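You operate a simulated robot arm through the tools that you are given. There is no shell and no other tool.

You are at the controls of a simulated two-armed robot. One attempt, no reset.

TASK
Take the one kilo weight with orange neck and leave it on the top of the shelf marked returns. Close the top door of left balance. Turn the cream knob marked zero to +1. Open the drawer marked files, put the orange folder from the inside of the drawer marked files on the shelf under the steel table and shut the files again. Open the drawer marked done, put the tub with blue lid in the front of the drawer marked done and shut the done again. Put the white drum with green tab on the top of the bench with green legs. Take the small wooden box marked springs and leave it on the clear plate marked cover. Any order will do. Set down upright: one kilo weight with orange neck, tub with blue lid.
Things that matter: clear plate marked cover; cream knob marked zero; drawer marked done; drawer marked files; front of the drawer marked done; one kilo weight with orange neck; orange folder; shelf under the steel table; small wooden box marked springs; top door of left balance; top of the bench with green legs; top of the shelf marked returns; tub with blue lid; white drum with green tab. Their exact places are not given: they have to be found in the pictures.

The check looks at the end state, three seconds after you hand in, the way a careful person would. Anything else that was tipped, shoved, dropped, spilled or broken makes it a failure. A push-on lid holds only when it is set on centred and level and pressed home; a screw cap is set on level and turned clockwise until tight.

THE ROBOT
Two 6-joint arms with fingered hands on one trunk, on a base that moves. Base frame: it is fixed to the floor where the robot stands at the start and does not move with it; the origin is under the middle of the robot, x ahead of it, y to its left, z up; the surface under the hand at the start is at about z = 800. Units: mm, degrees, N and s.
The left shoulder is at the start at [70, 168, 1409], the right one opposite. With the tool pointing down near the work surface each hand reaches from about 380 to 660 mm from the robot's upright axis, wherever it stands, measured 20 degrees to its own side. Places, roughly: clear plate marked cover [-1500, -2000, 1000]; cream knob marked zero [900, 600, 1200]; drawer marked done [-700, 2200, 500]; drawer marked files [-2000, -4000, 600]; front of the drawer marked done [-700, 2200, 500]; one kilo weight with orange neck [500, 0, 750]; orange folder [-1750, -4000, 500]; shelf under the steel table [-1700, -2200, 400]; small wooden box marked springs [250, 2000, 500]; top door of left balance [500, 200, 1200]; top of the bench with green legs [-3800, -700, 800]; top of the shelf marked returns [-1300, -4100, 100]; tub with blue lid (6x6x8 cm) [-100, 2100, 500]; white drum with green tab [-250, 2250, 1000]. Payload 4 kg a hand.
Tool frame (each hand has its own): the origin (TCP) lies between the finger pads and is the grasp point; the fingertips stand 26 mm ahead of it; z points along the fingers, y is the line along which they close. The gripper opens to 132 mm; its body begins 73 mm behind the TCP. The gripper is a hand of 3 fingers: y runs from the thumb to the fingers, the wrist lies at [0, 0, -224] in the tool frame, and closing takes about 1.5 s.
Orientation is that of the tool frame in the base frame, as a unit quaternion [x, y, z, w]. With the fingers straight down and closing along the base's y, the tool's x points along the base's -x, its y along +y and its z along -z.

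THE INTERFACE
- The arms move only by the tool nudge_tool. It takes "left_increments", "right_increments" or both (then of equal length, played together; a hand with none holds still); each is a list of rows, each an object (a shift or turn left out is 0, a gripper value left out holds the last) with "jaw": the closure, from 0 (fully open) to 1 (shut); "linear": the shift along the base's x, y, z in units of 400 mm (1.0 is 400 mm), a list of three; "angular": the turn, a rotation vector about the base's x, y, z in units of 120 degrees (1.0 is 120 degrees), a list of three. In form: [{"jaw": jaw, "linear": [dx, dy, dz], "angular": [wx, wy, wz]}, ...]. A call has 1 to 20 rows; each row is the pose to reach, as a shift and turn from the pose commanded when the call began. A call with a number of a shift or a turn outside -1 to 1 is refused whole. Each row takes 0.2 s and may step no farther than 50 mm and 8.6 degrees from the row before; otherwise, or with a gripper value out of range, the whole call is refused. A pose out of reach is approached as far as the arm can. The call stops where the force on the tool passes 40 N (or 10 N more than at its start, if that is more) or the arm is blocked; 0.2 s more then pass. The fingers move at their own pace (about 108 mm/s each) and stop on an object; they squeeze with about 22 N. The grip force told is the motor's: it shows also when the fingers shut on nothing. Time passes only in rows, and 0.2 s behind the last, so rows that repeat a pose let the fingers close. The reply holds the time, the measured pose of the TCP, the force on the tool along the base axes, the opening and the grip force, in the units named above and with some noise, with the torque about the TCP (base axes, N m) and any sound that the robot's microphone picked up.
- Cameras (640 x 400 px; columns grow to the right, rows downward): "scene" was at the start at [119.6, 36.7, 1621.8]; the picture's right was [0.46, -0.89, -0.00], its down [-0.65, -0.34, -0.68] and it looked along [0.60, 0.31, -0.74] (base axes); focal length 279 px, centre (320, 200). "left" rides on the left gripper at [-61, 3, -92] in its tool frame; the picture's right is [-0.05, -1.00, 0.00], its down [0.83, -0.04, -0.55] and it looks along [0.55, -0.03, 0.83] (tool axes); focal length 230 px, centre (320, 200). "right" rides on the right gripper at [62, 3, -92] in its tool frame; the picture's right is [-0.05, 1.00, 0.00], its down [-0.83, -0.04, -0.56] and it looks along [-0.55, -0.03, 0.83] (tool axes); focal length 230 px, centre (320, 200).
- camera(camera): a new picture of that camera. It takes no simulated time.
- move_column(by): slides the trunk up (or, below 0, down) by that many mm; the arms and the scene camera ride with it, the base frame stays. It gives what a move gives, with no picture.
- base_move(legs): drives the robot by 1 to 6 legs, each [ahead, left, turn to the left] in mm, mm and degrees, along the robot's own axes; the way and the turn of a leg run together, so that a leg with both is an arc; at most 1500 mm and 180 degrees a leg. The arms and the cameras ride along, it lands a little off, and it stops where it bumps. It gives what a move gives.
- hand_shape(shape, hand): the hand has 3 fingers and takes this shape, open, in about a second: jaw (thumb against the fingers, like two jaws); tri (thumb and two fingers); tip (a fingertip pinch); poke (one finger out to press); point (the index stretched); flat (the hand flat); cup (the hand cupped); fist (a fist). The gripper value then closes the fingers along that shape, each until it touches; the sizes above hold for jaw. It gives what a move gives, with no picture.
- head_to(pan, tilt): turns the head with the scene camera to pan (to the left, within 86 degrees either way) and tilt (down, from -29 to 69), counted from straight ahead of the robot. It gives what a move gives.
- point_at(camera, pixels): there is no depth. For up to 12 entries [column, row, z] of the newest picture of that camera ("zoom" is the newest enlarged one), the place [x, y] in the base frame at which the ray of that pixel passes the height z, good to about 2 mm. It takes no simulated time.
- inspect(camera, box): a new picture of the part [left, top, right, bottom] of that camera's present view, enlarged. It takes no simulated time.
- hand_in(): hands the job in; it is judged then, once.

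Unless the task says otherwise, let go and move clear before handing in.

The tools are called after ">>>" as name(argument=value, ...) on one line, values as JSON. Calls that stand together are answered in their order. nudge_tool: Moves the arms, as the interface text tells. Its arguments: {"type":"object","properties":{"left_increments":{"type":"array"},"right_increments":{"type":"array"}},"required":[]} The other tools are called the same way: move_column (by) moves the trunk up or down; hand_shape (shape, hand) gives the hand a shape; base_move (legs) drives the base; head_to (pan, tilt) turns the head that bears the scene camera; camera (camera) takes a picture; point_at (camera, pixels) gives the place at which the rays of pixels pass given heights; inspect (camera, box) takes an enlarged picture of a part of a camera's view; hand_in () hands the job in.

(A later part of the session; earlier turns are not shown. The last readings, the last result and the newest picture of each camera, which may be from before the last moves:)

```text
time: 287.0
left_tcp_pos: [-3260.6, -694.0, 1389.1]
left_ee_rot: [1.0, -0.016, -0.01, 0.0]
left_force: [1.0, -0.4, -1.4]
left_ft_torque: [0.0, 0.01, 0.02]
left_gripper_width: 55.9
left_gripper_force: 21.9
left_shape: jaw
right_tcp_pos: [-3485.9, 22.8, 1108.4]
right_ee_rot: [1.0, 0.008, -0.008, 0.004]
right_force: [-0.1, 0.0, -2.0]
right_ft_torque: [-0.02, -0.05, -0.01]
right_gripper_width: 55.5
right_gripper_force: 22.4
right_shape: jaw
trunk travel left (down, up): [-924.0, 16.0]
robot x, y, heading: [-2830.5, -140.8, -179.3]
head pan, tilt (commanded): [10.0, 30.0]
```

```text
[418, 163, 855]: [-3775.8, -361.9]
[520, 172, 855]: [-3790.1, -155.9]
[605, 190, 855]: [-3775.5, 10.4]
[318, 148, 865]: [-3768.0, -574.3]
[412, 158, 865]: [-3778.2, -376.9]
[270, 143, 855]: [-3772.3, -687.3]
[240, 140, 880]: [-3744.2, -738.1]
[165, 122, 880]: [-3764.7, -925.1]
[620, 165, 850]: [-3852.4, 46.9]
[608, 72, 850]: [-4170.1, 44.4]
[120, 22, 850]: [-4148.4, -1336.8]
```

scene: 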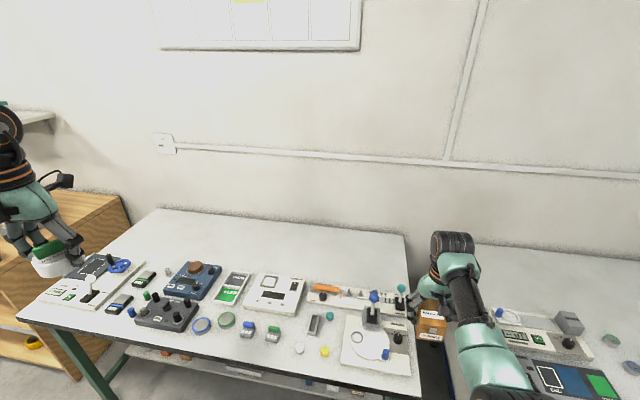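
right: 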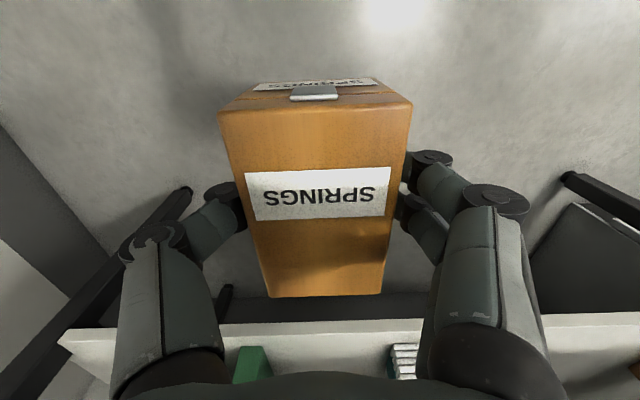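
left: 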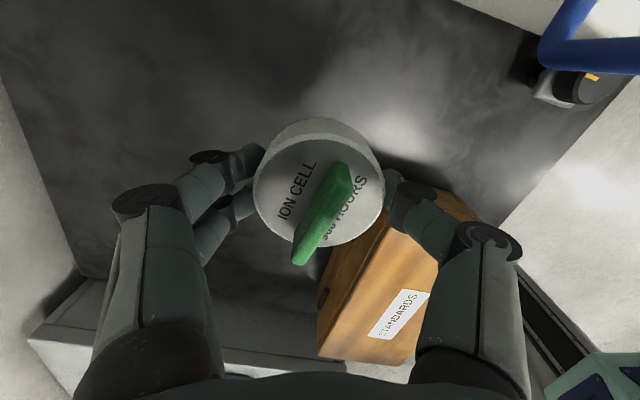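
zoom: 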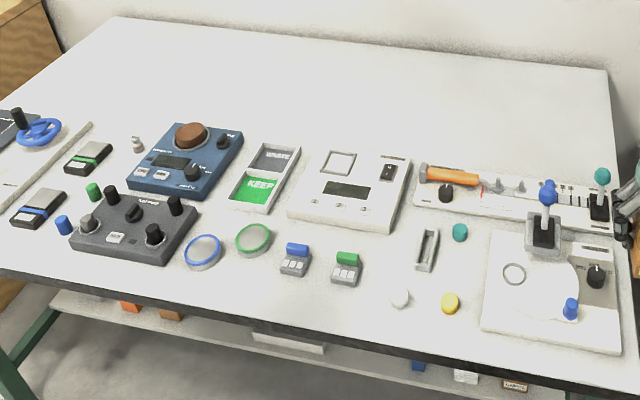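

All item back edges are at x≈−3745…−3790; the free zone is x<−3800, which is hard to reach with both hands full. I'll deliver the SPRINGS box first; drive to the corridor north of the steel table and look.

>>> base_move(legs=[[-250, 0, -0.8], [0, 850, 0], [0, 0, 90]])

>>> head_to(pan=45, tilt=30)

>>> camera(camera="scene")

>>> head_to(pan=0, tilt=20)

>>> camera(camera="scene")

```text
time: 296.7
left_tcp_pos: [-2065.7, -1454.9, 1391.2]
left_ee_rot: [0.737, 0.676, -0.008, 0.007]
left_force: [-0.2, -0.6, -0.6]
left_ft_torque: [0.01, -0.02, -0.02]
left_gripper_width: 55.5
left_gripper_force: 22.0
left_shape: jaw
right_tcp_pos: [-2796.7, -1641.7, 1107.4]
right_ee_rot: [0.72, 0.693, -0.003, 0.008]
right_force: [-0.1, -0.7, -2.1]
right_ft_torque: [0.01, -0.01, 0.01]
right_gripper_width: 55.3
right_gripper_force: 22.1
right_shape: jaw
trunk travel left (down, up): [-924.0, 16.0]
robot x, y, heading: [-2593.8, -997.3, -92.4]
head pan, tilt (commanded): [10.0, 30.0]
```

```text
time: 297.7
left_tcp_pos: [-2067.5, -1454.9, 1390.1]
left_ee_rot: [0.737, 0.676, -0.008, 0.007]
left_force: [-0.4, 0.8, -0.6]
left_ft_torque: [0.01, 0.0, -0.02]
left_gripper_width: 55.7
left_gripper_force: 22.3
left_shape: jaw
right_tcp_pos: [-2796.0, -1640.8, 1108.4]
right_ee_rot: [0.72, 0.694, -0.003, 0.008]
right_force: [0.0, 0.6, -2.3]
right_ft_torque: [0.0, 0.01, 0.0]
right_gripper_width: 55.1
right_gripper_force: 21.9
right_shape: jaw
trunk travel left (down, up): [-924.0, 16.0]
robot x, y, heading: [-2592.0, -997.8, -92.5]
head pan, tilt (commanded): [45.0, 30.0]
```

```text
taken
```

scene: 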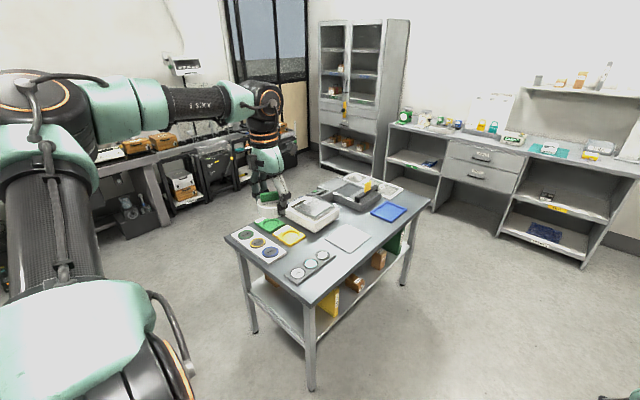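

```text
time: 298.8
left_tcp_pos: [-2068.3, -1454.0, 1390.1]
left_ee_rot: [0.737, 0.676, -0.007, 0.006]
left_force: [0.1, -0.5, 0.3]
left_ft_torque: [0.01, -0.01, 0.01]
left_gripper_width: 55.6
left_gripper_force: 21.7
left_shape: jaw
right_tcp_pos: [-2795.5, -1641.7, 1107.2]
right_ee_rot: [0.72, 0.694, -0.003, 0.007]
right_force: [-0.4, 0.0, -2.5]
right_ft_torque: [0.01, 0.0, -0.01]
right_gripper_width: 55.3
right_gripper_force: 22.1
right_shape: jaw
trunk travel left (down, up): [-924.0, 16.0]
robot x, y, heading: [-2591.7, -999.5, -92.4]
head pan, tilt (commanded): [0.0, 20.0]
```

```text
taken
```

scene: 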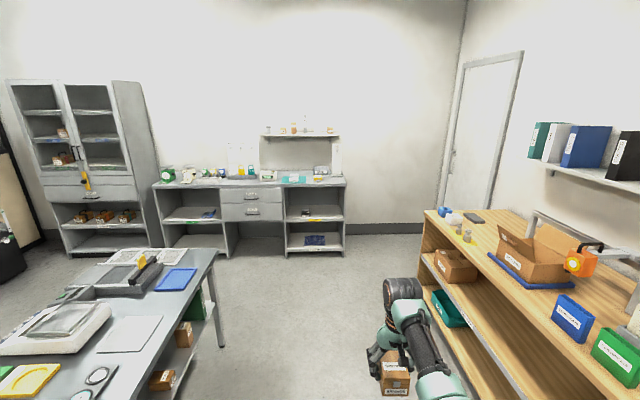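

>>> head_to(pan=45, tilt=35)

>>> camera(camera="scene")

>>> inspect(camera="scene", box=[220, 130, 440, 280])

>>> inspect(camera="scene", box=[220, 180, 420, 380])

```text
time: 299.9
left_tcp_pos: [-2068.5, -1454.8, 1390.2]
left_ee_rot: [0.737, 0.676, -0.007, 0.007]
left_force: [0.5, 0.3, -0.6]
left_ft_torque: [-0.01, 0.01, -0.01]
left_gripper_width: 55.7
left_gripper_force: 22.2
left_shape: jaw
right_tcp_pos: [-2796.2, -1641.1, 1108.5]
right_ee_rot: [0.72, 0.694, -0.004, 0.008]
right_force: [0.5, -1.1, -1.9]
right_ft_torque: [0.0, 0.03, 0.01]
right_gripper_width: 55.5
right_gripper_force: 22.1
right_shape: jaw
trunk travel left (down, up): [-924.0, 16.0]
robot x, y, heading: [-2591.7, -997.6, -92.1]
head pan, tilt (commanded): [45.0, 35.0]
```

```text
taken
```

scene: 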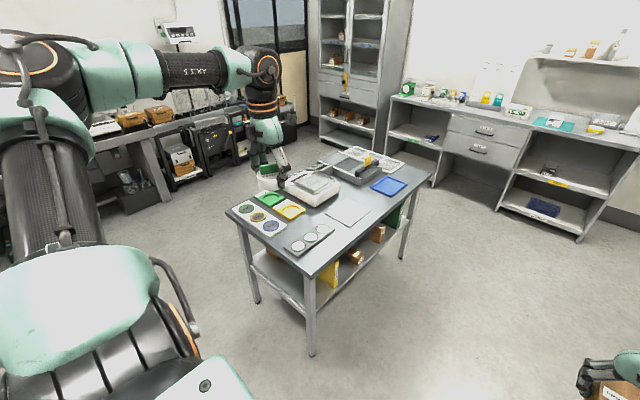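

```text
2.67 times, centred on (330, 205) of scene
```

zoom: 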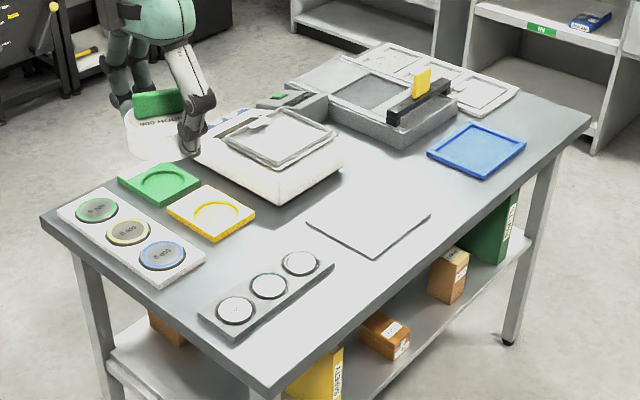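

```text
2.00 times, centred on (320, 280) of scene
```

zoom: 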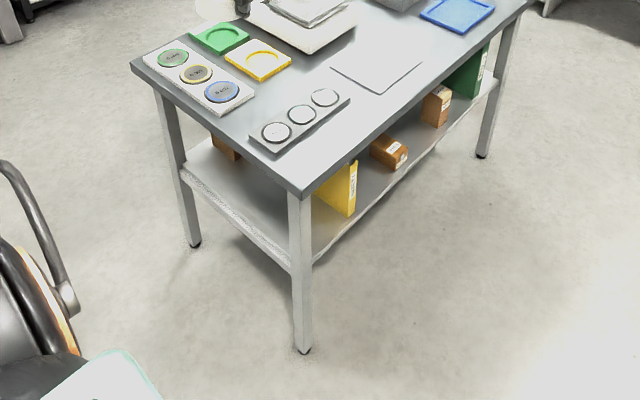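

>>> point_at(camera="scene", pixels=[[316, 181, 1000], [316, 181, 950], [347, 212, 900], [347, 212, 860], [225, 211, 860], [312, 278, 860], [432, 172, 860], [330, 160, 860], [312, 355, 0], [403, 257, 0], [257, 303, 0]])

```text
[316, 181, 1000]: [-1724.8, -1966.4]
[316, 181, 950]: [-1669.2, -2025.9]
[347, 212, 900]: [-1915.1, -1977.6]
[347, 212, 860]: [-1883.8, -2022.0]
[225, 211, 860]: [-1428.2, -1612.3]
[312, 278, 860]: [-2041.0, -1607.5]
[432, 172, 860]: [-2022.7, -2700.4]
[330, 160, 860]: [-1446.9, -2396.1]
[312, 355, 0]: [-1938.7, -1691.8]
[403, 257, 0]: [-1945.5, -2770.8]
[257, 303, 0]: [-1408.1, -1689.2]
```

The likely cover plate is the clear plate on the white instrument near (−1610,−2090,~890). Approach from the east side: drive to about (−900,−2250), then face −x.

>>> base_move(legs=[[0, 1000, 2.2], [0, 700, 0], [1250, 0, 0]])

>>> base_move(legs=[[0, 0, -90]])

>>> head_to(pan=-5, tilt=40)

>>> camera(camera="scene")

```text
time: 314.5
left_tcp_pos: [-275.4, -2651.8, 1390.2]
left_ee_rot: [0.715, 0.699, -0.008, 0.007]
left_force: [-0.5, 0.1, -0.3]
left_ft_torque: [0.04, 0.02, 0.02]
left_gripper_width: 55.8
left_gripper_force: 22.0
left_shape: jaw
right_tcp_pos: [-989.6, -2885.1, 1108.6]
right_ee_rot: [0.697, 0.717, -0.003, 0.009]
right_force: [0.7, 0.3, -1.6]
right_ft_torque: [0.01, -0.02, -0.01]
right_gripper_width: 55.7
right_gripper_force: 21.6
right_shape: jaw
trunk travel left (down, up): [-924.0, 16.0]
robot x, y, heading: [-827.5, -2231.0, -88.6]
head pan, tilt (commanded): [45.0, 35.0]
```

```text
time: 318.8
left_tcp_pos: [-1259.4, -2778.4, 1389.9]
left_ee_rot: [1.0, -0.019, -0.01, -0.001]
left_force: [0.7, -0.1, -0.8]
left_ft_torque: [0.0, 0.0, -0.03]
left_gripper_width: 55.4
left_gripper_force: 22.2
left_shape: jaw
right_tcp_pos: [-1479.0, -2059.2, 1108.2]
right_ee_rot: [1.0, 0.005, -0.008, 0.003]
right_force: [-0.5, 0.1, -1.8]
right_ft_torque: [-0.03, 0.02, 0.01]
right_gripper_width: 55.4
right_gripper_force: 21.7
right_shape: jaw
trunk travel left (down, up): [-924.0, 16.0]
robot x, y, heading: [-828.1, -2232.5, -179.9]
head pan, tilt (commanded): [45.0, 35.0]
```

```text
time: 320.0
left_tcp_pos: [-1259.5, -2777.4, 1390.8]
left_ee_rot: [1.0, -0.02, -0.01, 0.0]
left_force: [0.9, 0.2, -0.8]
left_ft_torque: [0.0, 0.0, 0.0]
left_gripper_width: 55.2
left_gripper_force: 22.1
left_shape: jaw
right_tcp_pos: [-1478.3, -2058.6, 1108.4]
right_ee_rot: [1.0, 0.005, -0.007, 0.004]
right_force: [0.1, -0.1, -1.5]
right_ft_torque: [0.0, -0.02, 0.02]
right_gripper_width: 55.2
right_gripper_force: 22.1
right_shape: jaw
trunk travel left (down, up): [-924.0, 16.0]
robot x, y, heading: [-830.7, -2234.1, -180.0]
head pan, tilt (commanded): [-5.0, 40.0]
```

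```text
taken
```

scene: 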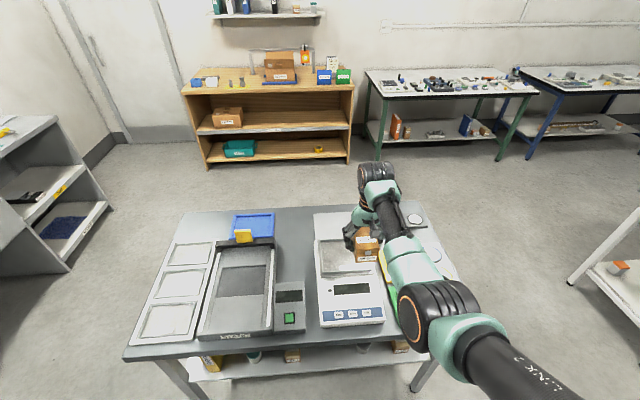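

>>> inspect(camera="scene", box=[290, 195, 450, 345])

>>> camera(camera="right")

>>> inspect(camera="scene", box=[130, 200, 310, 350])

```text
2.67 times, centred on (370, 270) of scene
```

zoom: 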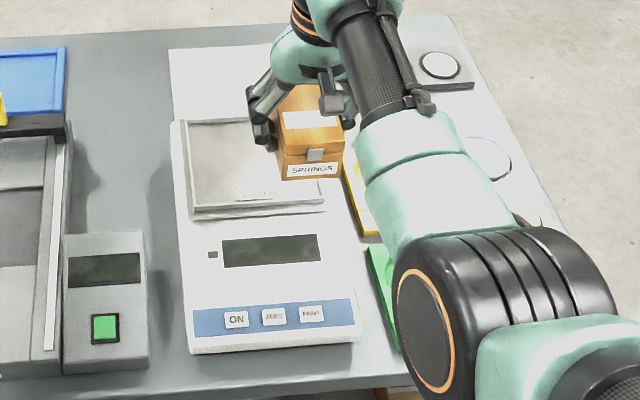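

```text
taken
```

right: 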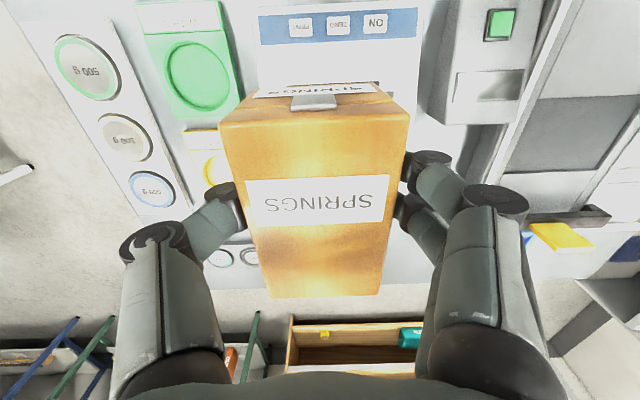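

```text
2.67 times, centred on (220, 275) of scene
```

zoom: 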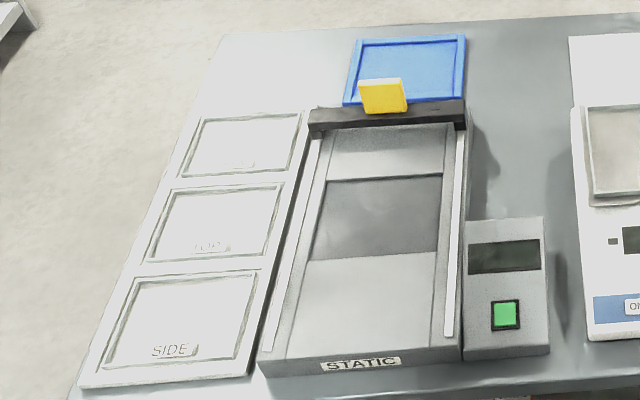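

>>> inspect(camera="scene", box=[330, 225, 390, 285])

>>> inspect(camera="scene", box=[170, 235, 230, 275])

>>> inspect(camera="scene", box=[300, 200, 380, 250])

```text
6.67 times, centred on (360, 255) of scene
```

zoom: 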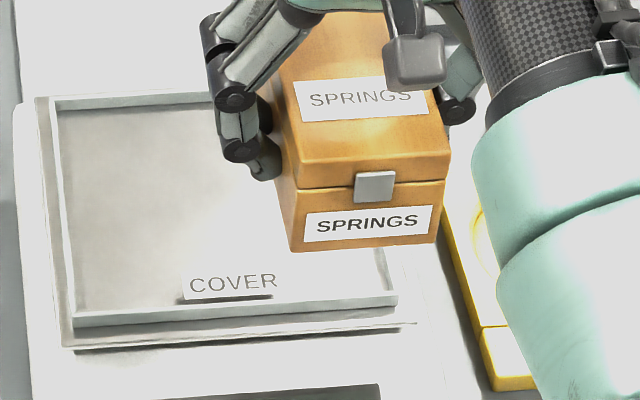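

```text
10.00 times, centred on (200, 255) of scene
```

zoom: 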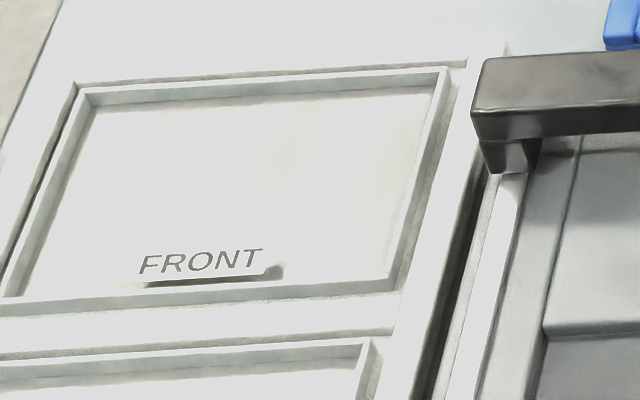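

```text
8.00 times, centred on (340, 225) of scene
```

zoom: 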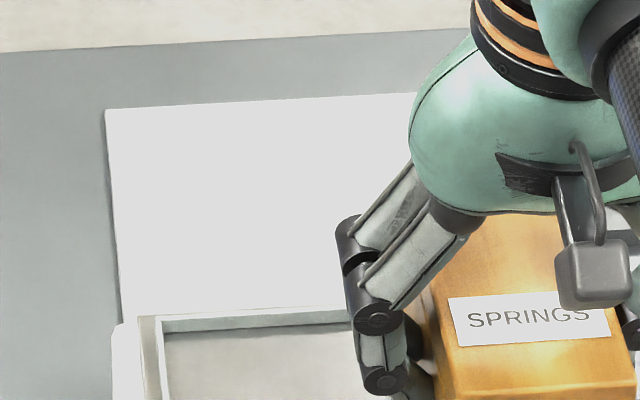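

Confirmed "COVER" on the plate over the white balance pan. Record rays, lower the trunk 120 and re-measure for height.

>>> point_at(camera="scene", pixels=[[347, 267.7, 900], [347, 267.7, 950], [320.3, 240, 900], [320.3, 240, 950], [322.8, 273, 900], [371.2, 270, 900], [371.2, 270, 950], [322.8, 273, 950]])

>>> move_column(by=-100)

>>> inspect(camera="scene", box=[300, 180, 400, 280])

```text
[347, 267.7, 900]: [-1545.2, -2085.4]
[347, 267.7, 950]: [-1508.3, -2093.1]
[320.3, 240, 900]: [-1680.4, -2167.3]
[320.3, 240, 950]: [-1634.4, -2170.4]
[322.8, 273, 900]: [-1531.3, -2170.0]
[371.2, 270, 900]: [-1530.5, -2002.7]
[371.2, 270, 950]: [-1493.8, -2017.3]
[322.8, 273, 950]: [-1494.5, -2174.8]
```

```text
time: 321.3
left_tcp_pos: [-1259.3, -2777.2, 1290.0]
left_ee_rot: [1.0, -0.02, -0.009, 0.0]
left_force: [0.0, -0.3, -0.9]
left_ft_torque: [0.0, 0.01, 0.01]
left_gripper_width: 55.3
left_gripper_force: 22.0
left_shape: jaw
right_tcp_pos: [-1479.9, -2057.9, 1008.2]
right_ee_rot: [1.0, 0.006, -0.008, 0.003]
right_force: [0.3, 0.1, -2.3]
right_ft_torque: [-0.01, 0.02, 0.02]
right_gripper_width: 55.1
right_gripper_force: 22.0
right_shape: jaw
trunk travel left (down, up): [-824.0, 116.0]
robot x, y, heading: [-830.5, -2234.7, -179.4]
head pan, tilt (commanded): [-5.0, 40.0]
```

```text
4.00 times, centred on (350, 230) of scene
```

zoom: 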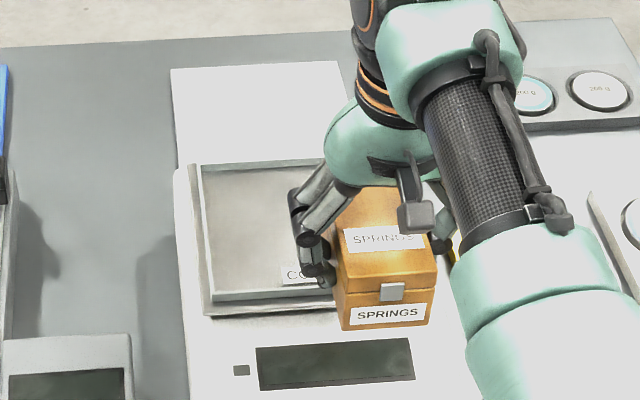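

>>> point_at(camera="zoom", pixels=[[203, 170, 850], [203, 170, 900], [203, 170, 950], [212, 297, 850], [212, 297, 900], [212, 297, 950], [340, 290, 900], [188, 165, 900]])

```text
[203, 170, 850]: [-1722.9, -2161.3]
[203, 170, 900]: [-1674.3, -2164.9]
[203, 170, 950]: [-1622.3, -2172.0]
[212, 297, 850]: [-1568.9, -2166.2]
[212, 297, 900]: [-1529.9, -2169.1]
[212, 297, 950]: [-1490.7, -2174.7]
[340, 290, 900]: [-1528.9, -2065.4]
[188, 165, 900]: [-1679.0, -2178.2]
```

Plate centre ≈ (−1630,−2080), z≈870. Move the base 145 ahead and 22 left to bring the box above it.

>>> base_move(legs=[[145, 22, -0.4]])

>>> camera(camera="scene")

>>> inspect(camera="scene", box=[290, 180, 410, 300])

>>> camera(camera="right")

```text
time: 322.7
left_tcp_pos: [-1404.5, -2797.8, 1291.4]
left_ee_rot: [1.0, -0.022, -0.011, -0.001]
left_force: [1.0, 0.2, -0.1]
left_ft_torque: [-0.03, 0.0, -0.01]
left_gripper_width: 55.2
left_gripper_force: 22.4
left_shape: jaw
right_tcp_pos: [-1622.2, -2078.9, 1010.5]
right_ee_rot: [1.0, 0.003, -0.01, 0.004]
right_force: [-0.1, 0.2, -1.3]
right_ft_torque: [-0.01, -0.03, 0.0]
right_gripper_width: 55.5
right_gripper_force: 22.1
right_shape: jaw
trunk travel left (down, up): [-824.0, 116.0]
robot x, y, heading: [-976.5, -2254.4, -179.9]
head pan, tilt (commanded): [-5.0, 40.0]
```

```text
taken
```

scene: 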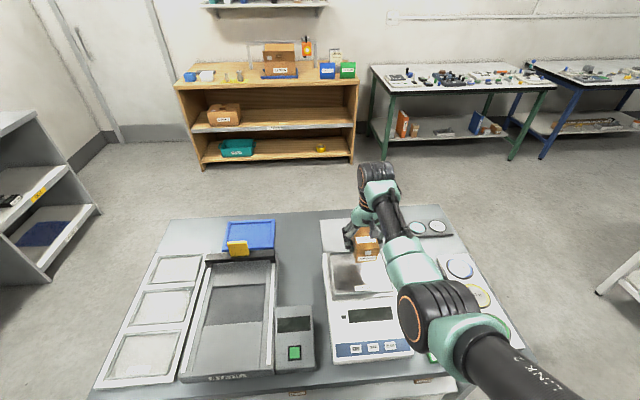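

```text
3.33 times, centred on (350, 240) of scene
```

zoom: 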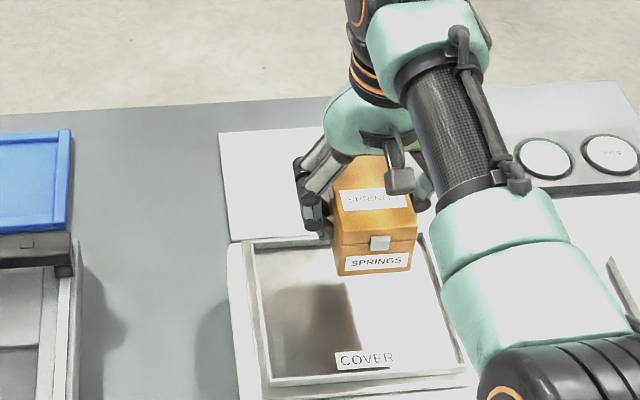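

```text
taken
```

right: 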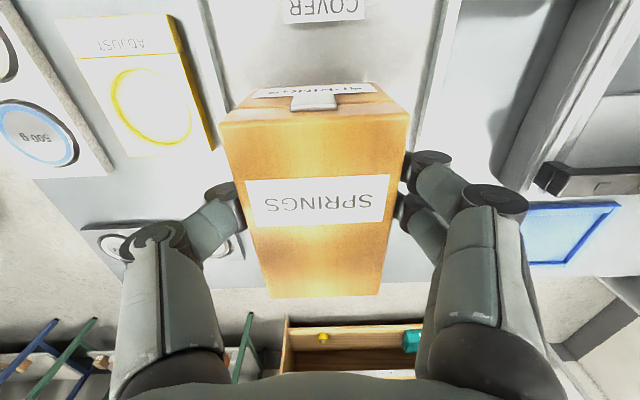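

>>> point_at(camera="zoom", pixels=[[253, 247, 870], [265, 380, 870], [455, 370, 870], [365, 358, 870], [253, 247, 890], [265, 380, 890], [455, 370, 890]])

```text
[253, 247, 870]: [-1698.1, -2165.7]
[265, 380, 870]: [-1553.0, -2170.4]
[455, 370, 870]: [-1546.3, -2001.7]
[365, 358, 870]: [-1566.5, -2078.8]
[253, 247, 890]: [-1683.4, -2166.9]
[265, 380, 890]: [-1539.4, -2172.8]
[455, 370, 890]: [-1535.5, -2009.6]
```

Box is centred over the plate. Lower to ~922, then in fine steps.

>>> nudge_tool(right_increments=[{"linear": [0, -0.005, -0.08]}, {"linear": [0, -0.01, -0.16]}, {"linear": [0, -0.01, -0.215]}])

>>> nudge_tool(right_increments=[{"linear": [0, 0, -0.01]}, {"linear": [0, 0, -0.02]}, {"linear": [0, 0, -0.03]}])

>>> inspect(camera="scene", box=[310, 200, 410, 300])

```text
time: 323.6
left_tcp_pos: [-1403.2, -2800.4, 1291.1]
left_ee_rot: [1.0, -0.022, -0.011, 0.0]
left_force: [-0.6, 0.4, -0.8]
left_ft_torque: [-0.01, -0.03, -0.04]
left_gripper_width: 55.2
left_gripper_force: 22.3
left_shape: jaw
right_tcp_pos: [-1631.7, -2086.5, 936.9]
right_ee_rot: [1.0, 0.004, -0.024, 0.003]
right_force: [8.5, 0.8, 30.7]
right_ft_torque: [0.0, -0.19, -0.01]
right_gripper_width: 57.0
right_gripper_force: 21.9
right_shape: jaw
trunk travel left (down, up): [-824.0, 116.0]
robot x, y, heading: [-975.9, -2257.0, -179.9]
head pan, tilt (commanded): [-5.0, 40.0]
stopped in row 3 (right hand): the force on the tool passed its limit at 42 N (the readings are from after the stop); the commanded pose is now the measured one
```

```text
time: 324.3
left_tcp_pos: [-1404.3, -2799.2, 1290.3]
left_ee_rot: [1.0, -0.021, -0.011, -0.001]
left_force: [1.2, -0.1, -0.3]
left_ft_torque: [-0.02, -0.02, 0.04]
left_gripper_width: 55.1
left_gripper_force: 21.6
left_shape: jaw
right_tcp_pos: [-1635.8, -2086.5, 930.8]
right_ee_rot: [1.0, 0.004, -0.029, 0.003]
right_force: [7.0, -1.1, 21.5]
right_ft_torque: [-0.06, -0.12, 0.01]
right_gripper_width: 56.9
right_gripper_force: 22.3
right_shape: jaw
trunk travel left (down, up): [-824.0, 116.0]
robot x, y, heading: [-977.4, -2253.2, -179.9]
head pan, tilt (commanded): [-5.0, 40.0]
stopped in row 3 (right hand): the force on the tool passed its limit at 45 N (the readings are from after the stop); the commanded pose is now the measured one
```

```text
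4.00 times, centred on (360, 250) of scene
```

zoom: 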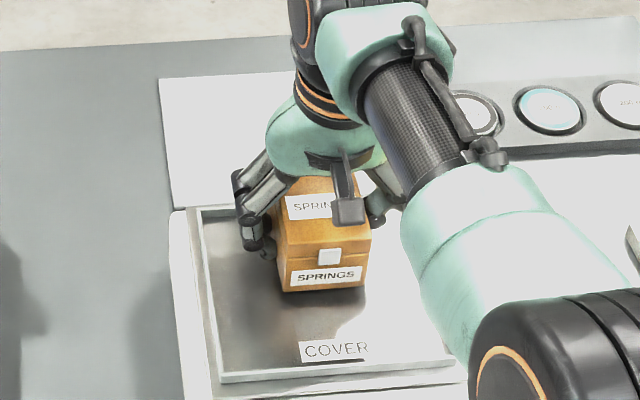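

Contact came at TCP≈937 (plate z≈899). Relieve pressure upward a few mm before releasing.

>>> nudge_tool(right_increments=[{"linear": [0, 0, 0.006]}, {"linear": [0, 0, 0.01]}])

```text
time: 324.9
left_tcp_pos: [-1406.0, -2799.7, 1291.3]
left_ee_rot: [1.0, -0.02, -0.011, 0.0]
left_force: [1.0, 0.1, -0.5]
left_ft_torque: [-0.02, -0.01, -0.01]
left_gripper_width: 55.2
left_gripper_force: 22.2
left_shape: jaw
right_tcp_pos: [-1635.4, -2085.0, 932.5]
right_ee_rot: [1.0, 0.004, -0.026, 0.003]
right_force: [-1.8, 0.4, 10.1]
right_ft_torque: [-0.06, 0.03, -0.01]
right_gripper_width: 56.8
right_gripper_force: 21.6
right_shape: jaw
trunk travel left (down, up): [-824.0, 116.0]
robot x, y, heading: [-975.3, -2255.8, -179.8]
head pan, tilt (commanded): [-5.0, 40.0]
```

>>> nudge_tool(right_increments=[{"jaw": 0.8}, {"jaw": 0.6}, {"jaw": 0.4}, {"jaw": 0.3}, {"jaw": 0.3}, {"jaw": 0.3, "linear": [0, 0, 0.08]}, {"jaw": 0.3, "linear": [0, 0, 0.18]}, {"jaw": 0.3, "linear": [0, 0, 0.28]}])

>>> camera(camera="right")

>>> inspect(camera="scene", box=[300, 190, 420, 310])

```text
time: 326.7
left_tcp_pos: [-1406.9, -2799.6, 1289.8]
left_ee_rot: [1.0, -0.021, -0.01, 0.0]
left_force: [0.0, -0.3, -0.8]
left_ft_torque: [-0.03, -0.02, 0.02]
left_gripper_width: 55.1
left_gripper_force: 22.0
left_shape: jaw
right_tcp_pos: [-1635.3, -2083.5, 1042.7]
right_ee_rot: [1.0, 0.003, -0.024, 0.004]
right_force: [0.2, 0.6, 0.8]
right_ft_torque: [0.0, 0.01, -0.01]
right_gripper_width: 92.0
right_gripper_force: 0.0
right_shape: jaw
trunk travel left (down, up): [-824.0, 116.0]
robot x, y, heading: [-977.1, -2259.0, -180.1]
head pan, tilt (commanded): [-5.0, 40.0]
```

```text
taken
```

right: 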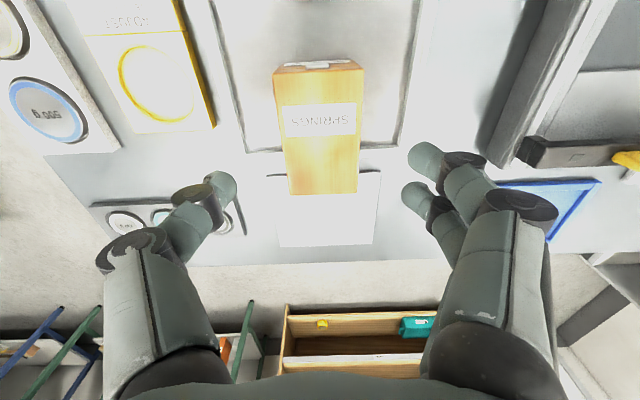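

```text
3.33 times, centred on (360, 250) of scene
```

zoom: 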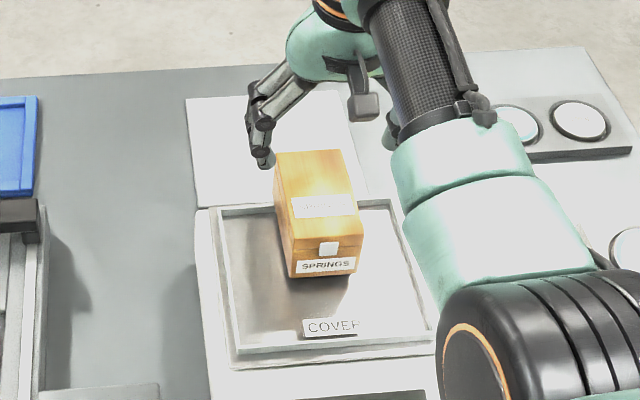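

The box stands on the plate toward its back; I need to check it isn't on the rim. Back off 350 mm and lower the trunk for a side look.

>>> inspect(camera="right", box=[180, 0, 460, 280])

>>> base_move(legs=[[-330, 0, 0]])

>>> move_column(by=-520)

>>> head_to(pan=-8, tilt=12)

>>> camera(camera="scene")

>>> inspect(camera="scene", box=[270, 170, 400, 270])

```text
1.43 times, centred on (320, 140) of right
```

zoom: 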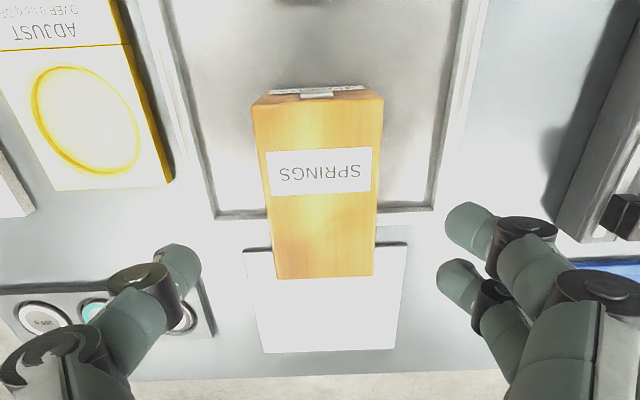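

```text
time: 328.9
left_tcp_pos: [-1077.2, -2798.1, 1289.7]
left_ee_rot: [1.0, -0.023, -0.009, -0.001]
left_force: [-0.4, 0.2, -0.5]
left_ft_torque: [0.02, -0.02, -0.01]
left_gripper_width: 55.1
left_gripper_force: 22.5
left_shape: jaw
right_tcp_pos: [-1305.1, -2083.1, 1042.5]
right_ee_rot: [1.0, 0.002, -0.024, 0.003]
right_force: [-0.9, 0.1, 0.2]
right_ft_torque: [0.0, -0.01, 0.02]
right_gripper_width: 92.1
right_gripper_force: 0.1
right_shape: jaw
trunk travel left (down, up): [-824.0, 116.0]
robot x, y, heading: [-641.4, -2256.2, -180.0]
head pan, tilt (commanded): [-5.0, 40.0]
```

```text
refused: -520 is not a number from -400 to 400
```

```text
time: 329.8
left_tcp_pos: [-1075.4, -2797.2, 1291.5]
left_ee_rot: [1.0, -0.021, -0.01, 0.0]
left_force: [0.8, -0.5, -1.6]
left_ft_torque: [0.0, 0.0, -0.04]
left_gripper_width: 55.1
left_gripper_force: 22.6
left_shape: jaw
right_tcp_pos: [-1303.2, -2082.0, 1043.6]
right_ee_rot: [1.0, 0.003, -0.025, 0.004]
right_force: [-0.1, 0.0, 1.1]
right_ft_torque: [0.01, -0.02, 0.0]
right_gripper_width: 91.9
right_gripper_force: 0.0
right_shape: jaw
trunk travel left (down, up): [-824.0, 116.0]
robot x, y, heading: [-643.8, -2252.7, -180.1]
head pan, tilt (commanded): [-8.0, 12.0]
```

```text
taken
```

scene: 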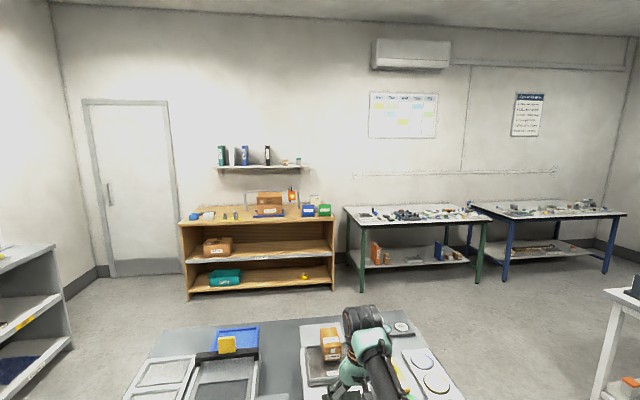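

```text
4.00 times, centred on (335, 220) of scene
```

zoom: 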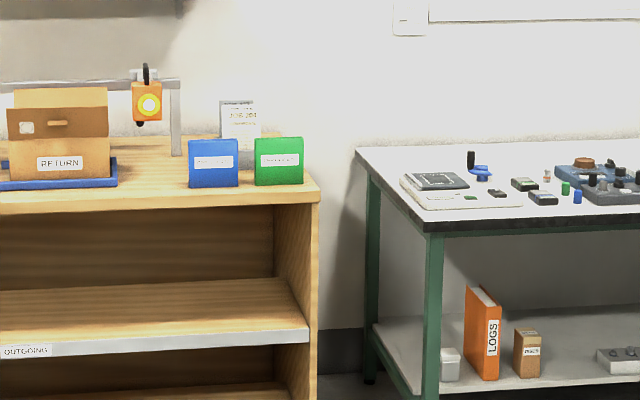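

By geometry the box overhangs the plate's back edge (box x −1584…−1687, plate inner x ≈ −1533…−1662). I'll regrasp it and shift it ~38 mm toward the front. Return forward.

>>> base_move(legs=[[330, 0, 0.1]])

>>> head_to(pan=-5, tilt=40)

>>> camera(camera="right")

>>> point_at(camera="right", pixels=[[320, 66, 954], [323, 194, 954], [275, 120, 954], [362, 120, 954], [270, 150, 899], [375, 146, 899], [235, 120, 899], [405, 110, 899]])

```text
time: 332.0
left_tcp_pos: [-1403.4, -2798.8, 1291.8]
left_ee_rot: [1.0, -0.02, -0.011, 0.0]
left_force: [-0.1, -0.3, -0.6]
left_ft_torque: [-0.01, 0.01, 0.03]
left_gripper_width: 55.2
left_gripper_force: 21.7
left_shape: jaw
right_tcp_pos: [-1633.5, -2083.5, 1045.2]
right_ee_rot: [1.0, 0.004, -0.025, 0.004]
right_force: [0.3, 0.7, 1.0]
right_ft_torque: [0.03, 0.03, 0.0]
right_gripper_width: 92.0
right_gripper_force: 0.1
right_shape: jaw
trunk travel left (down, up): [-824.0, 116.0]
robot x, y, heading: [-975.9, -2254.9, -179.9]
head pan, tilt (commanded): [-8.0, 12.0]
```

```text
time: 332.9
left_tcp_pos: [-1405.5, -2799.3, 1290.2]
left_ee_rot: [1.0, -0.021, -0.009, 0.0]
left_force: [-0.7, 0.5, -0.7]
left_ft_torque: [0.01, 0.01, -0.02]
left_gripper_width: 55.0
left_gripper_force: 21.6
left_shape: jaw
right_tcp_pos: [-1635.5, -2083.4, 1043.5]
right_ee_rot: [1.0, 0.003, -0.024, 0.003]
right_force: [0.1, -0.3, -0.1]
right_ft_torque: [0.02, 0.01, -0.01]
right_gripper_width: 92.0
right_gripper_force: 0.0
right_shape: jaw
trunk travel left (down, up): [-824.0, 116.0]
robot x, y, heading: [-973.0, -2255.4, -179.8]
head pan, tilt (commanded): [-5.0, 40.0]
```

```text
taken
```

right: 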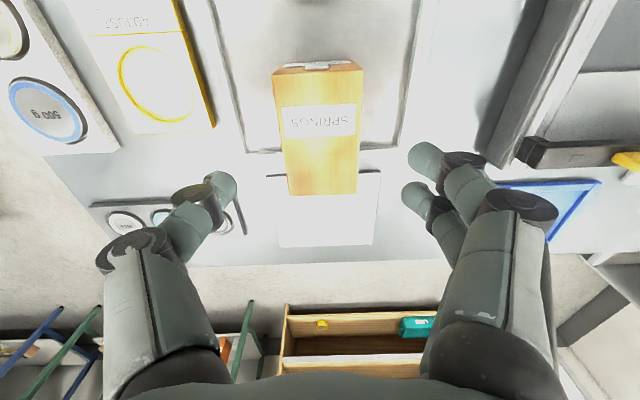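

```text
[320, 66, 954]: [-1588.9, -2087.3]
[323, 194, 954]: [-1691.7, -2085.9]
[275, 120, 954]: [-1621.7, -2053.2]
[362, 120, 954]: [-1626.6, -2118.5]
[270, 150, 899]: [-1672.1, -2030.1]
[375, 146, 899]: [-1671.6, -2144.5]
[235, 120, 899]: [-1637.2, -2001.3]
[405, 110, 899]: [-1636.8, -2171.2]
```

Plate inner x −1533…−1672, box centre −1640: shift +38 mm. Lower around the box and regrip.

>>> nudge_tool(right_increments=[{"linear": [0, -0.005, -0.09]}, {"linear": [0, -0.005, -0.18]}, {"linear": [0, -0.005, -0.265]}, {"linear": [0, -0.005, -0.265], "jaw": 0.6}, {"linear": [0, -0.005, -0.265], "jaw": 0.8}, {"linear": [0, -0.005, -0.265], "jaw": 1}, {"linear": [0, -0.005, -0.265], "jaw": 1}, {"linear": [0, -0.005, -0.265], "jaw": 1}])

>>> camera(camera="right")

```text
time: 334.8
left_tcp_pos: [-1405.5, -2799.4, 1292.3]
left_ee_rot: [1.0, -0.022, -0.01, -0.001]
left_force: [0.6, 0.4, -0.3]
left_ft_torque: [0.02, 0.01, -0.01]
left_gripper_width: 55.1
left_gripper_force: 22.3
left_shape: jaw
right_tcp_pos: [-1635.0, -2087.0, 936.0]
right_ee_rot: [1.0, 0.003, -0.024, 0.003]
right_force: [0.0, -0.1, -0.2]
right_ft_torque: [-0.02, 0.03, 0.04]
right_gripper_width: 55.6
right_gripper_force: 21.8
right_shape: jaw
trunk travel left (down, up): [-824.0, 116.0]
robot x, y, heading: [-972.9, -2253.3, -179.9]
head pan, tilt (commanded): [-5.0, 40.0]
```

```text
taken
```

right: 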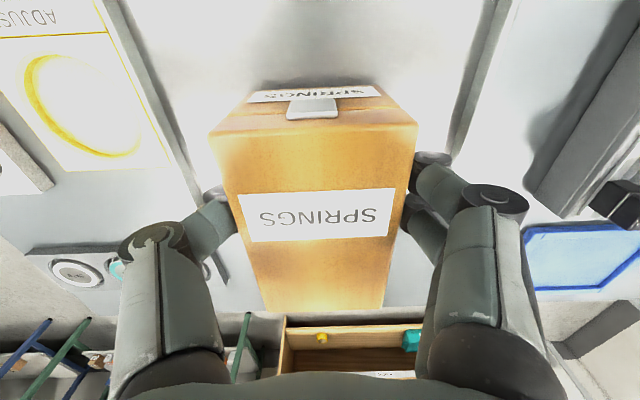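

Lift 25 mm, shift +38 mm in x, and set down gently.

>>> nudge_tool(right_increments=[{"linear": [0, 0, 0.03]}, {"linear": [0, 0, 0.065]}, {"linear": [0.05, 0, 0.065]}, {"linear": [0.095, 0, 0.065]}, {"linear": [0.095, 0, 0.03]}])

>>> nudge_tool(right_increments=[{"linear": [0, 0, -0.008]}, {"linear": [0, 0, -0.016]}, {"linear": [0, 0, -0.022]}])

```text
time: 335.9
left_tcp_pos: [-1406.9, -2801.1, 1290.0]
left_ee_rot: [1.0, -0.021, -0.01, 0.0]
left_force: [0.2, -0.4, -0.2]
left_ft_torque: [-0.03, 0.01, -0.01]
left_gripper_width: 55.0
left_gripper_force: 22.1
left_shape: jaw
right_tcp_pos: [-1597.5, -2083.0, 948.5]
right_ee_rot: [1.0, 0.003, -0.024, 0.003]
right_force: [-0.1, 1.0, -3.1]
right_ft_torque: [0.01, 0.01, 0.04]
right_gripper_width: 55.9
right_gripper_force: 22.0
right_shape: jaw
trunk travel left (down, up): [-824.0, 116.0]
robot x, y, heading: [-974.0, -2255.0, -179.8]
head pan, tilt (commanded): [-5.0, 40.0]
```

```text
time: 336.8
left_tcp_pos: [-1405.7, -2798.9, 1291.1]
left_ee_rot: [1.0, -0.022, -0.009, 0.0]
left_force: [0.0, -0.4, -0.3]
left_ft_torque: [0.01, 0.0, 0.01]
left_gripper_width: 55.0
left_gripper_force: 21.8
left_shape: jaw
right_tcp_pos: [-1595.7, -2086.7, 939.4]
right_ee_rot: [1.0, 0.003, -0.023, 0.003]
right_force: [0.3, 0.6, -1.6]
right_ft_torque: [-0.03, 0.03, -0.02]
right_gripper_width: 55.7
right_gripper_force: 21.9
right_shape: jaw
trunk travel left (down, up): [-824.0, 116.0]
robot x, y, heading: [-972.5, -2255.7, -179.9]
head pan, tilt (commanded): [-5.0, 40.0]
```

>>> nudge_tool(right_increments=[{"linear": [0, 0, -0.005]}, {"linear": [0, 0, -0.01]}])

>>> nudge_tool(right_increments=[{"linear": [0, 0, -0.005]}, {"linear": [0, 0, -0.01]}])

```text
time: 337.4
left_tcp_pos: [-1406.5, -2799.2, 1291.0]
left_ee_rot: [1.0, -0.022, -0.01, 0.0]
left_force: [0.5, -1.6, -1.3]
left_ft_torque: [-0.02, 0.0, -0.02]
left_gripper_width: 55.3
left_gripper_force: 22.4
left_shape: jaw
right_tcp_pos: [-1598.5, -2086.9, 935.9]
right_ee_rot: [1.0, 0.004, -0.025, 0.004]
right_force: [-0.6, -0.2, -2.3]
right_ft_torque: [-0.04, -0.01, 0.0]
right_gripper_width: 56.0
right_gripper_force: 22.0
right_shape: jaw
trunk travel left (down, up): [-824.0, 116.0]
robot x, y, heading: [-974.3, -2256.9, -180.0]
head pan, tilt (commanded): [-5.0, 40.0]
```

```text
time: 337.9
left_tcp_pos: [-1403.8, -2801.5, 1291.0]
left_ee_rot: [1.0, -0.022, -0.01, -0.001]
left_force: [-0.3, -0.4, -0.2]
left_ft_torque: [0.0, -0.01, 0.0]
left_gripper_width: 55.3
left_gripper_force: 22.4
left_shape: jaw
right_tcp_pos: [-1597.0, -2088.1, 935.2]
right_ee_rot: [1.0, 0.004, -0.027, 0.002]
right_force: [0.5, -0.1, 10.7]
right_ft_torque: [0.03, 0.01, -0.01]
right_gripper_width: 55.7
right_gripper_force: 22.3
right_shape: jaw
trunk travel left (down, up): [-824.0, 116.0]
robot x, y, heading: [-974.3, -2251.6, -179.8]
head pan, tilt (commanded): [-5.0, 40.0]
```

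Contact (10.7 N) at the same height. Release and lift.

>>> nudge_tool(right_increments=[{"linear": [0, 0, 0.004], "jaw": 0.8}, {"linear": [0, 0, 0.004], "jaw": 0.6}, {"linear": [0, 0, 0.004], "jaw": 0.4}, {"linear": [0, 0, 0.004], "jaw": 0.3}, {"linear": [0, 0, 0.004], "jaw": 0.3}, {"jaw": 0.3, "linear": [0, 0, 0.09]}, {"jaw": 0.3, "linear": [0, 0, 0.19]}, {"jaw": 0.3, "linear": [0, 0, 0.29]}])

>>> camera(camera="right")

>>> inspect(camera="scene", box=[300, 190, 420, 310])

>>> point_at(camera="right", pixels=[[320, 66, 954], [323, 194, 954], [270, 166, 899], [375, 163, 899]])

```text
time: 339.8
left_tcp_pos: [-1405.2, -2799.5, 1290.4]
left_ee_rot: [1.0, -0.02, -0.01, 0.0]
left_force: [0.0, -0.1, -1.3]
left_ft_torque: [0.01, -0.01, -0.02]
left_gripper_width: 55.3
left_gripper_force: 22.0
left_shape: jaw
right_tcp_pos: [-1597.9, -2085.4, 1049.1]
right_ee_rot: [1.0, 0.004, -0.024, 0.003]
right_force: [-0.1, 0.8, 0.1]
right_ft_torque: [-0.03, -0.01, 0.01]
right_gripper_width: 91.7
right_gripper_force: 0.1
right_shape: jaw
trunk travel left (down, up): [-824.0, 116.0]
robot x, y, heading: [-972.6, -2254.8, -179.7]
head pan, tilt (commanded): [-5.0, 40.0]
```

```text
taken
```

right: 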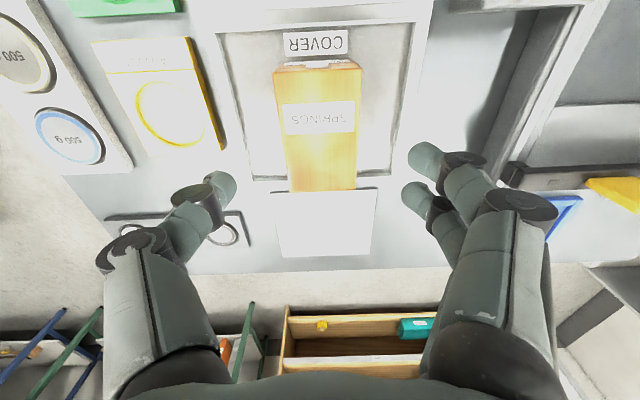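

```text
3.33 times, centred on (360, 250) of scene
```

zoom: 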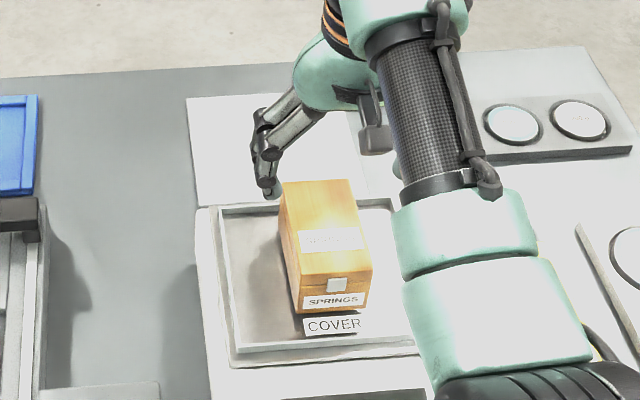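

```text
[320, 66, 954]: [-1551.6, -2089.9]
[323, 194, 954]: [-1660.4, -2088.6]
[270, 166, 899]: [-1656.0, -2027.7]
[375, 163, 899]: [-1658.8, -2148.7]
```

The SPRINGS box now rests within the COVER plate. Next the drum: back off, then swing the empty right arm out to the robot's right side so it won't foul the bench.

>>> base_move(legs=[[-330, 0, 0]])

>>> nudge_tool(right_increments=[{"linear": [0.01, 0.12, 0]}, {"linear": [0.03, 0.24, 0]}, {"linear": [0.05, 0.36, 0]}, {"linear": [0.08, 0.48, 0]}, {"linear": [0.12, 0.59, 0]}, {"linear": [0.15, 0.7, 0]}, {"linear": [0.23, 0.79, 0]}, {"linear": [0.31, 0.88, 0]}, {"linear": [0.4, 0.96, 0]}])

>>> nudge_tool(right_increments=[{"linear": [0.09, 0.07, 0]}, {"linear": [0.18, 0.13, 0]}, {"linear": [0.27, 0.18, 0]}])

```text
time: 341.9
left_tcp_pos: [-1077.1, -2798.1, 1290.6]
left_ee_rot: [1.0, -0.021, -0.009, 0.0]
left_force: [-0.8, 0.4, -0.9]
left_ft_torque: [-0.02, -0.01, -0.02]
left_gripper_width: 55.3
left_gripper_force: 21.7
left_shape: jaw
right_tcp_pos: [-1268.5, -2085.1, 1048.4]
right_ee_rot: [1.0, 0.004, -0.023, 0.004]
right_force: [-0.3, -0.3, 0.4]
right_ft_torque: [0.01, 0.0, 0.03]
right_gripper_width: 92.1
right_gripper_force: 0.0
right_shape: jaw
trunk travel left (down, up): [-824.0, 116.0]
robot x, y, heading: [-641.4, -2253.0, -179.8]
head pan, tilt (commanded): [-5.0, 40.0]
```

```text
time: 343.9
left_tcp_pos: [-1071.5, -2797.4, 1291.6]
left_ee_rot: [1.0, -0.021, -0.012, 0.001]
left_force: [0.1, 0.2, -0.5]
left_ft_torque: [-0.05, 0.04, -0.02]
left_gripper_width: 55.2
left_gripper_force: 22.2
left_shape: jaw
right_tcp_pos: [-1107.3, -1699.4, 1052.7]
right_ee_rot: [1.0, 0.004, -0.026, 0.004]
right_force: [-0.1, -0.5, 0.5]
right_ft_torque: [0.01, 0.01, 0.0]
right_gripper_width: 91.9
right_gripper_force: 0.0
right_shape: jaw
trunk travel left (down, up): [-824.0, 116.0]
robot x, y, heading: [-639.5, -2254.8, -179.5]
head pan, tilt (commanded): [-5.0, 40.0]
```

```text
time: 344.7
left_tcp_pos: [-1076.3, -2800.2, 1289.3]
left_ee_rot: [1.0, -0.021, -0.009, 0.0]
left_force: [-0.2, -0.8, -0.6]
left_ft_torque: [0.0, -0.03, -0.01]
left_gripper_width: 55.4
left_gripper_force: 22.3
left_shape: jaw
right_tcp_pos: [-1057.9, -1663.2, 1051.7]
right_ee_rot: [1.0, 0.005, -0.023, 0.002]
right_force: [-0.1, 0.0, -0.3]
right_ft_torque: [-0.01, -0.04, 0.0]
right_gripper_width: 92.2
right_gripper_force: 0.1
right_shape: jaw
right hand out of reach, approached as far as the arm can: row 2, 3
trunk travel left (down, up): [-824.0, 116.0]
robot x, y, heading: [-642.8, -2254.3, -179.9]
head pan, tilt (commanded): [-5.0, 40.0]
```

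Right arm is swung out. Drive along the corridor (y≈−1150) to x≈−2750 and turn to heading 135°.

>>> base_move(legs=[[0, -1104, 0], [1200, 0, 0], [900, 0, 0], [0, 0, -45]])

>>> head_to(pan=40, tilt=35)

>>> camera(camera="scene")

```text
time: 362.6
left_tcp_pos: [-3464.0, -1206.0, 1289.3]
left_ee_rot: [0.91, -0.415, -0.01, -0.004]
left_force: [0.1, -0.2, -0.3]
left_ft_torque: [0.02, 0.0, -0.01]
left_gripper_width: 54.8
left_gripper_force: 21.9
left_shape: jaw
right_tcp_pos: [-2622.9, -437.2, 1052.6]
right_ee_rot: [0.92, -0.392, -0.024, -0.007]
right_force: [-0.2, 0.0, 0.4]
right_ft_torque: [0.03, 0.02, 0.0]
right_gripper_width: 91.9
right_gripper_force: 0.0
right_shape: jaw
trunk travel left (down, up): [-824.0, 116.0]
robot x, y, heading: [-2772.0, -1145.8, 133.8]
head pan, tilt (commanded): [-5.0, 40.0]
```

```text
time: 363.7
left_tcp_pos: [-3462.7, -1206.3, 1291.1]
left_ee_rot: [0.91, -0.415, -0.009, -0.004]
left_force: [-0.5, 0.0, -1.1]
left_ft_torque: [0.01, -0.02, 0.02]
left_gripper_width: 54.9
left_gripper_force: 22.1
left_shape: jaw
right_tcp_pos: [-2623.7, -437.8, 1052.3]
right_ee_rot: [0.92, -0.392, -0.024, -0.006]
right_force: [0.1, -0.2, -0.6]
right_ft_torque: [0.02, 0.0, 0.01]
right_gripper_width: 92.1
right_gripper_force: 0.1
right_shape: jaw
trunk travel left (down, up): [-824.0, 116.0]
robot x, y, heading: [-2772.8, -1147.9, 133.5]
head pan, tilt (commanded): [40.0, 35.0]
```

```text
taken
```

scene: 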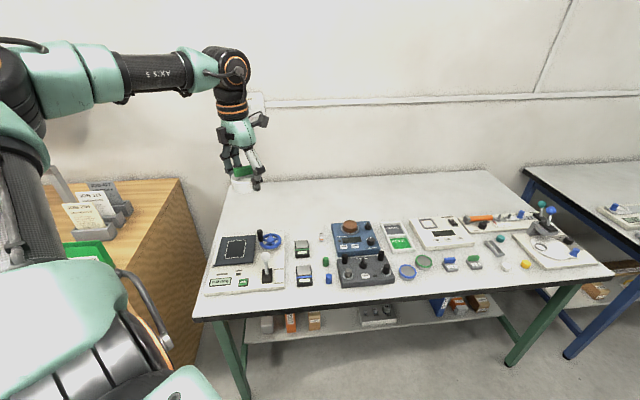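

>>> inspect(camera="scene", box=[320, 180, 480, 280])

```text
4.00 times, centred on (400, 230) of scene
```

zoom: 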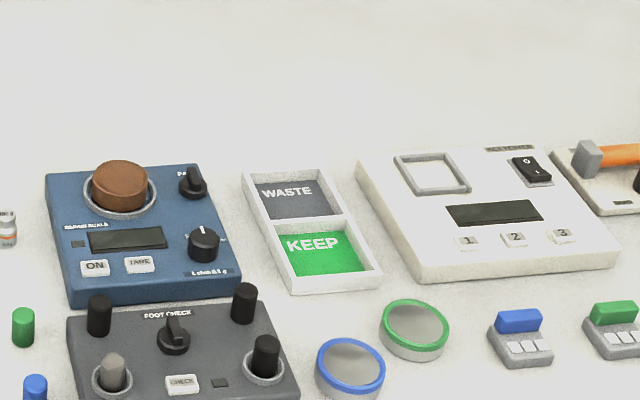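

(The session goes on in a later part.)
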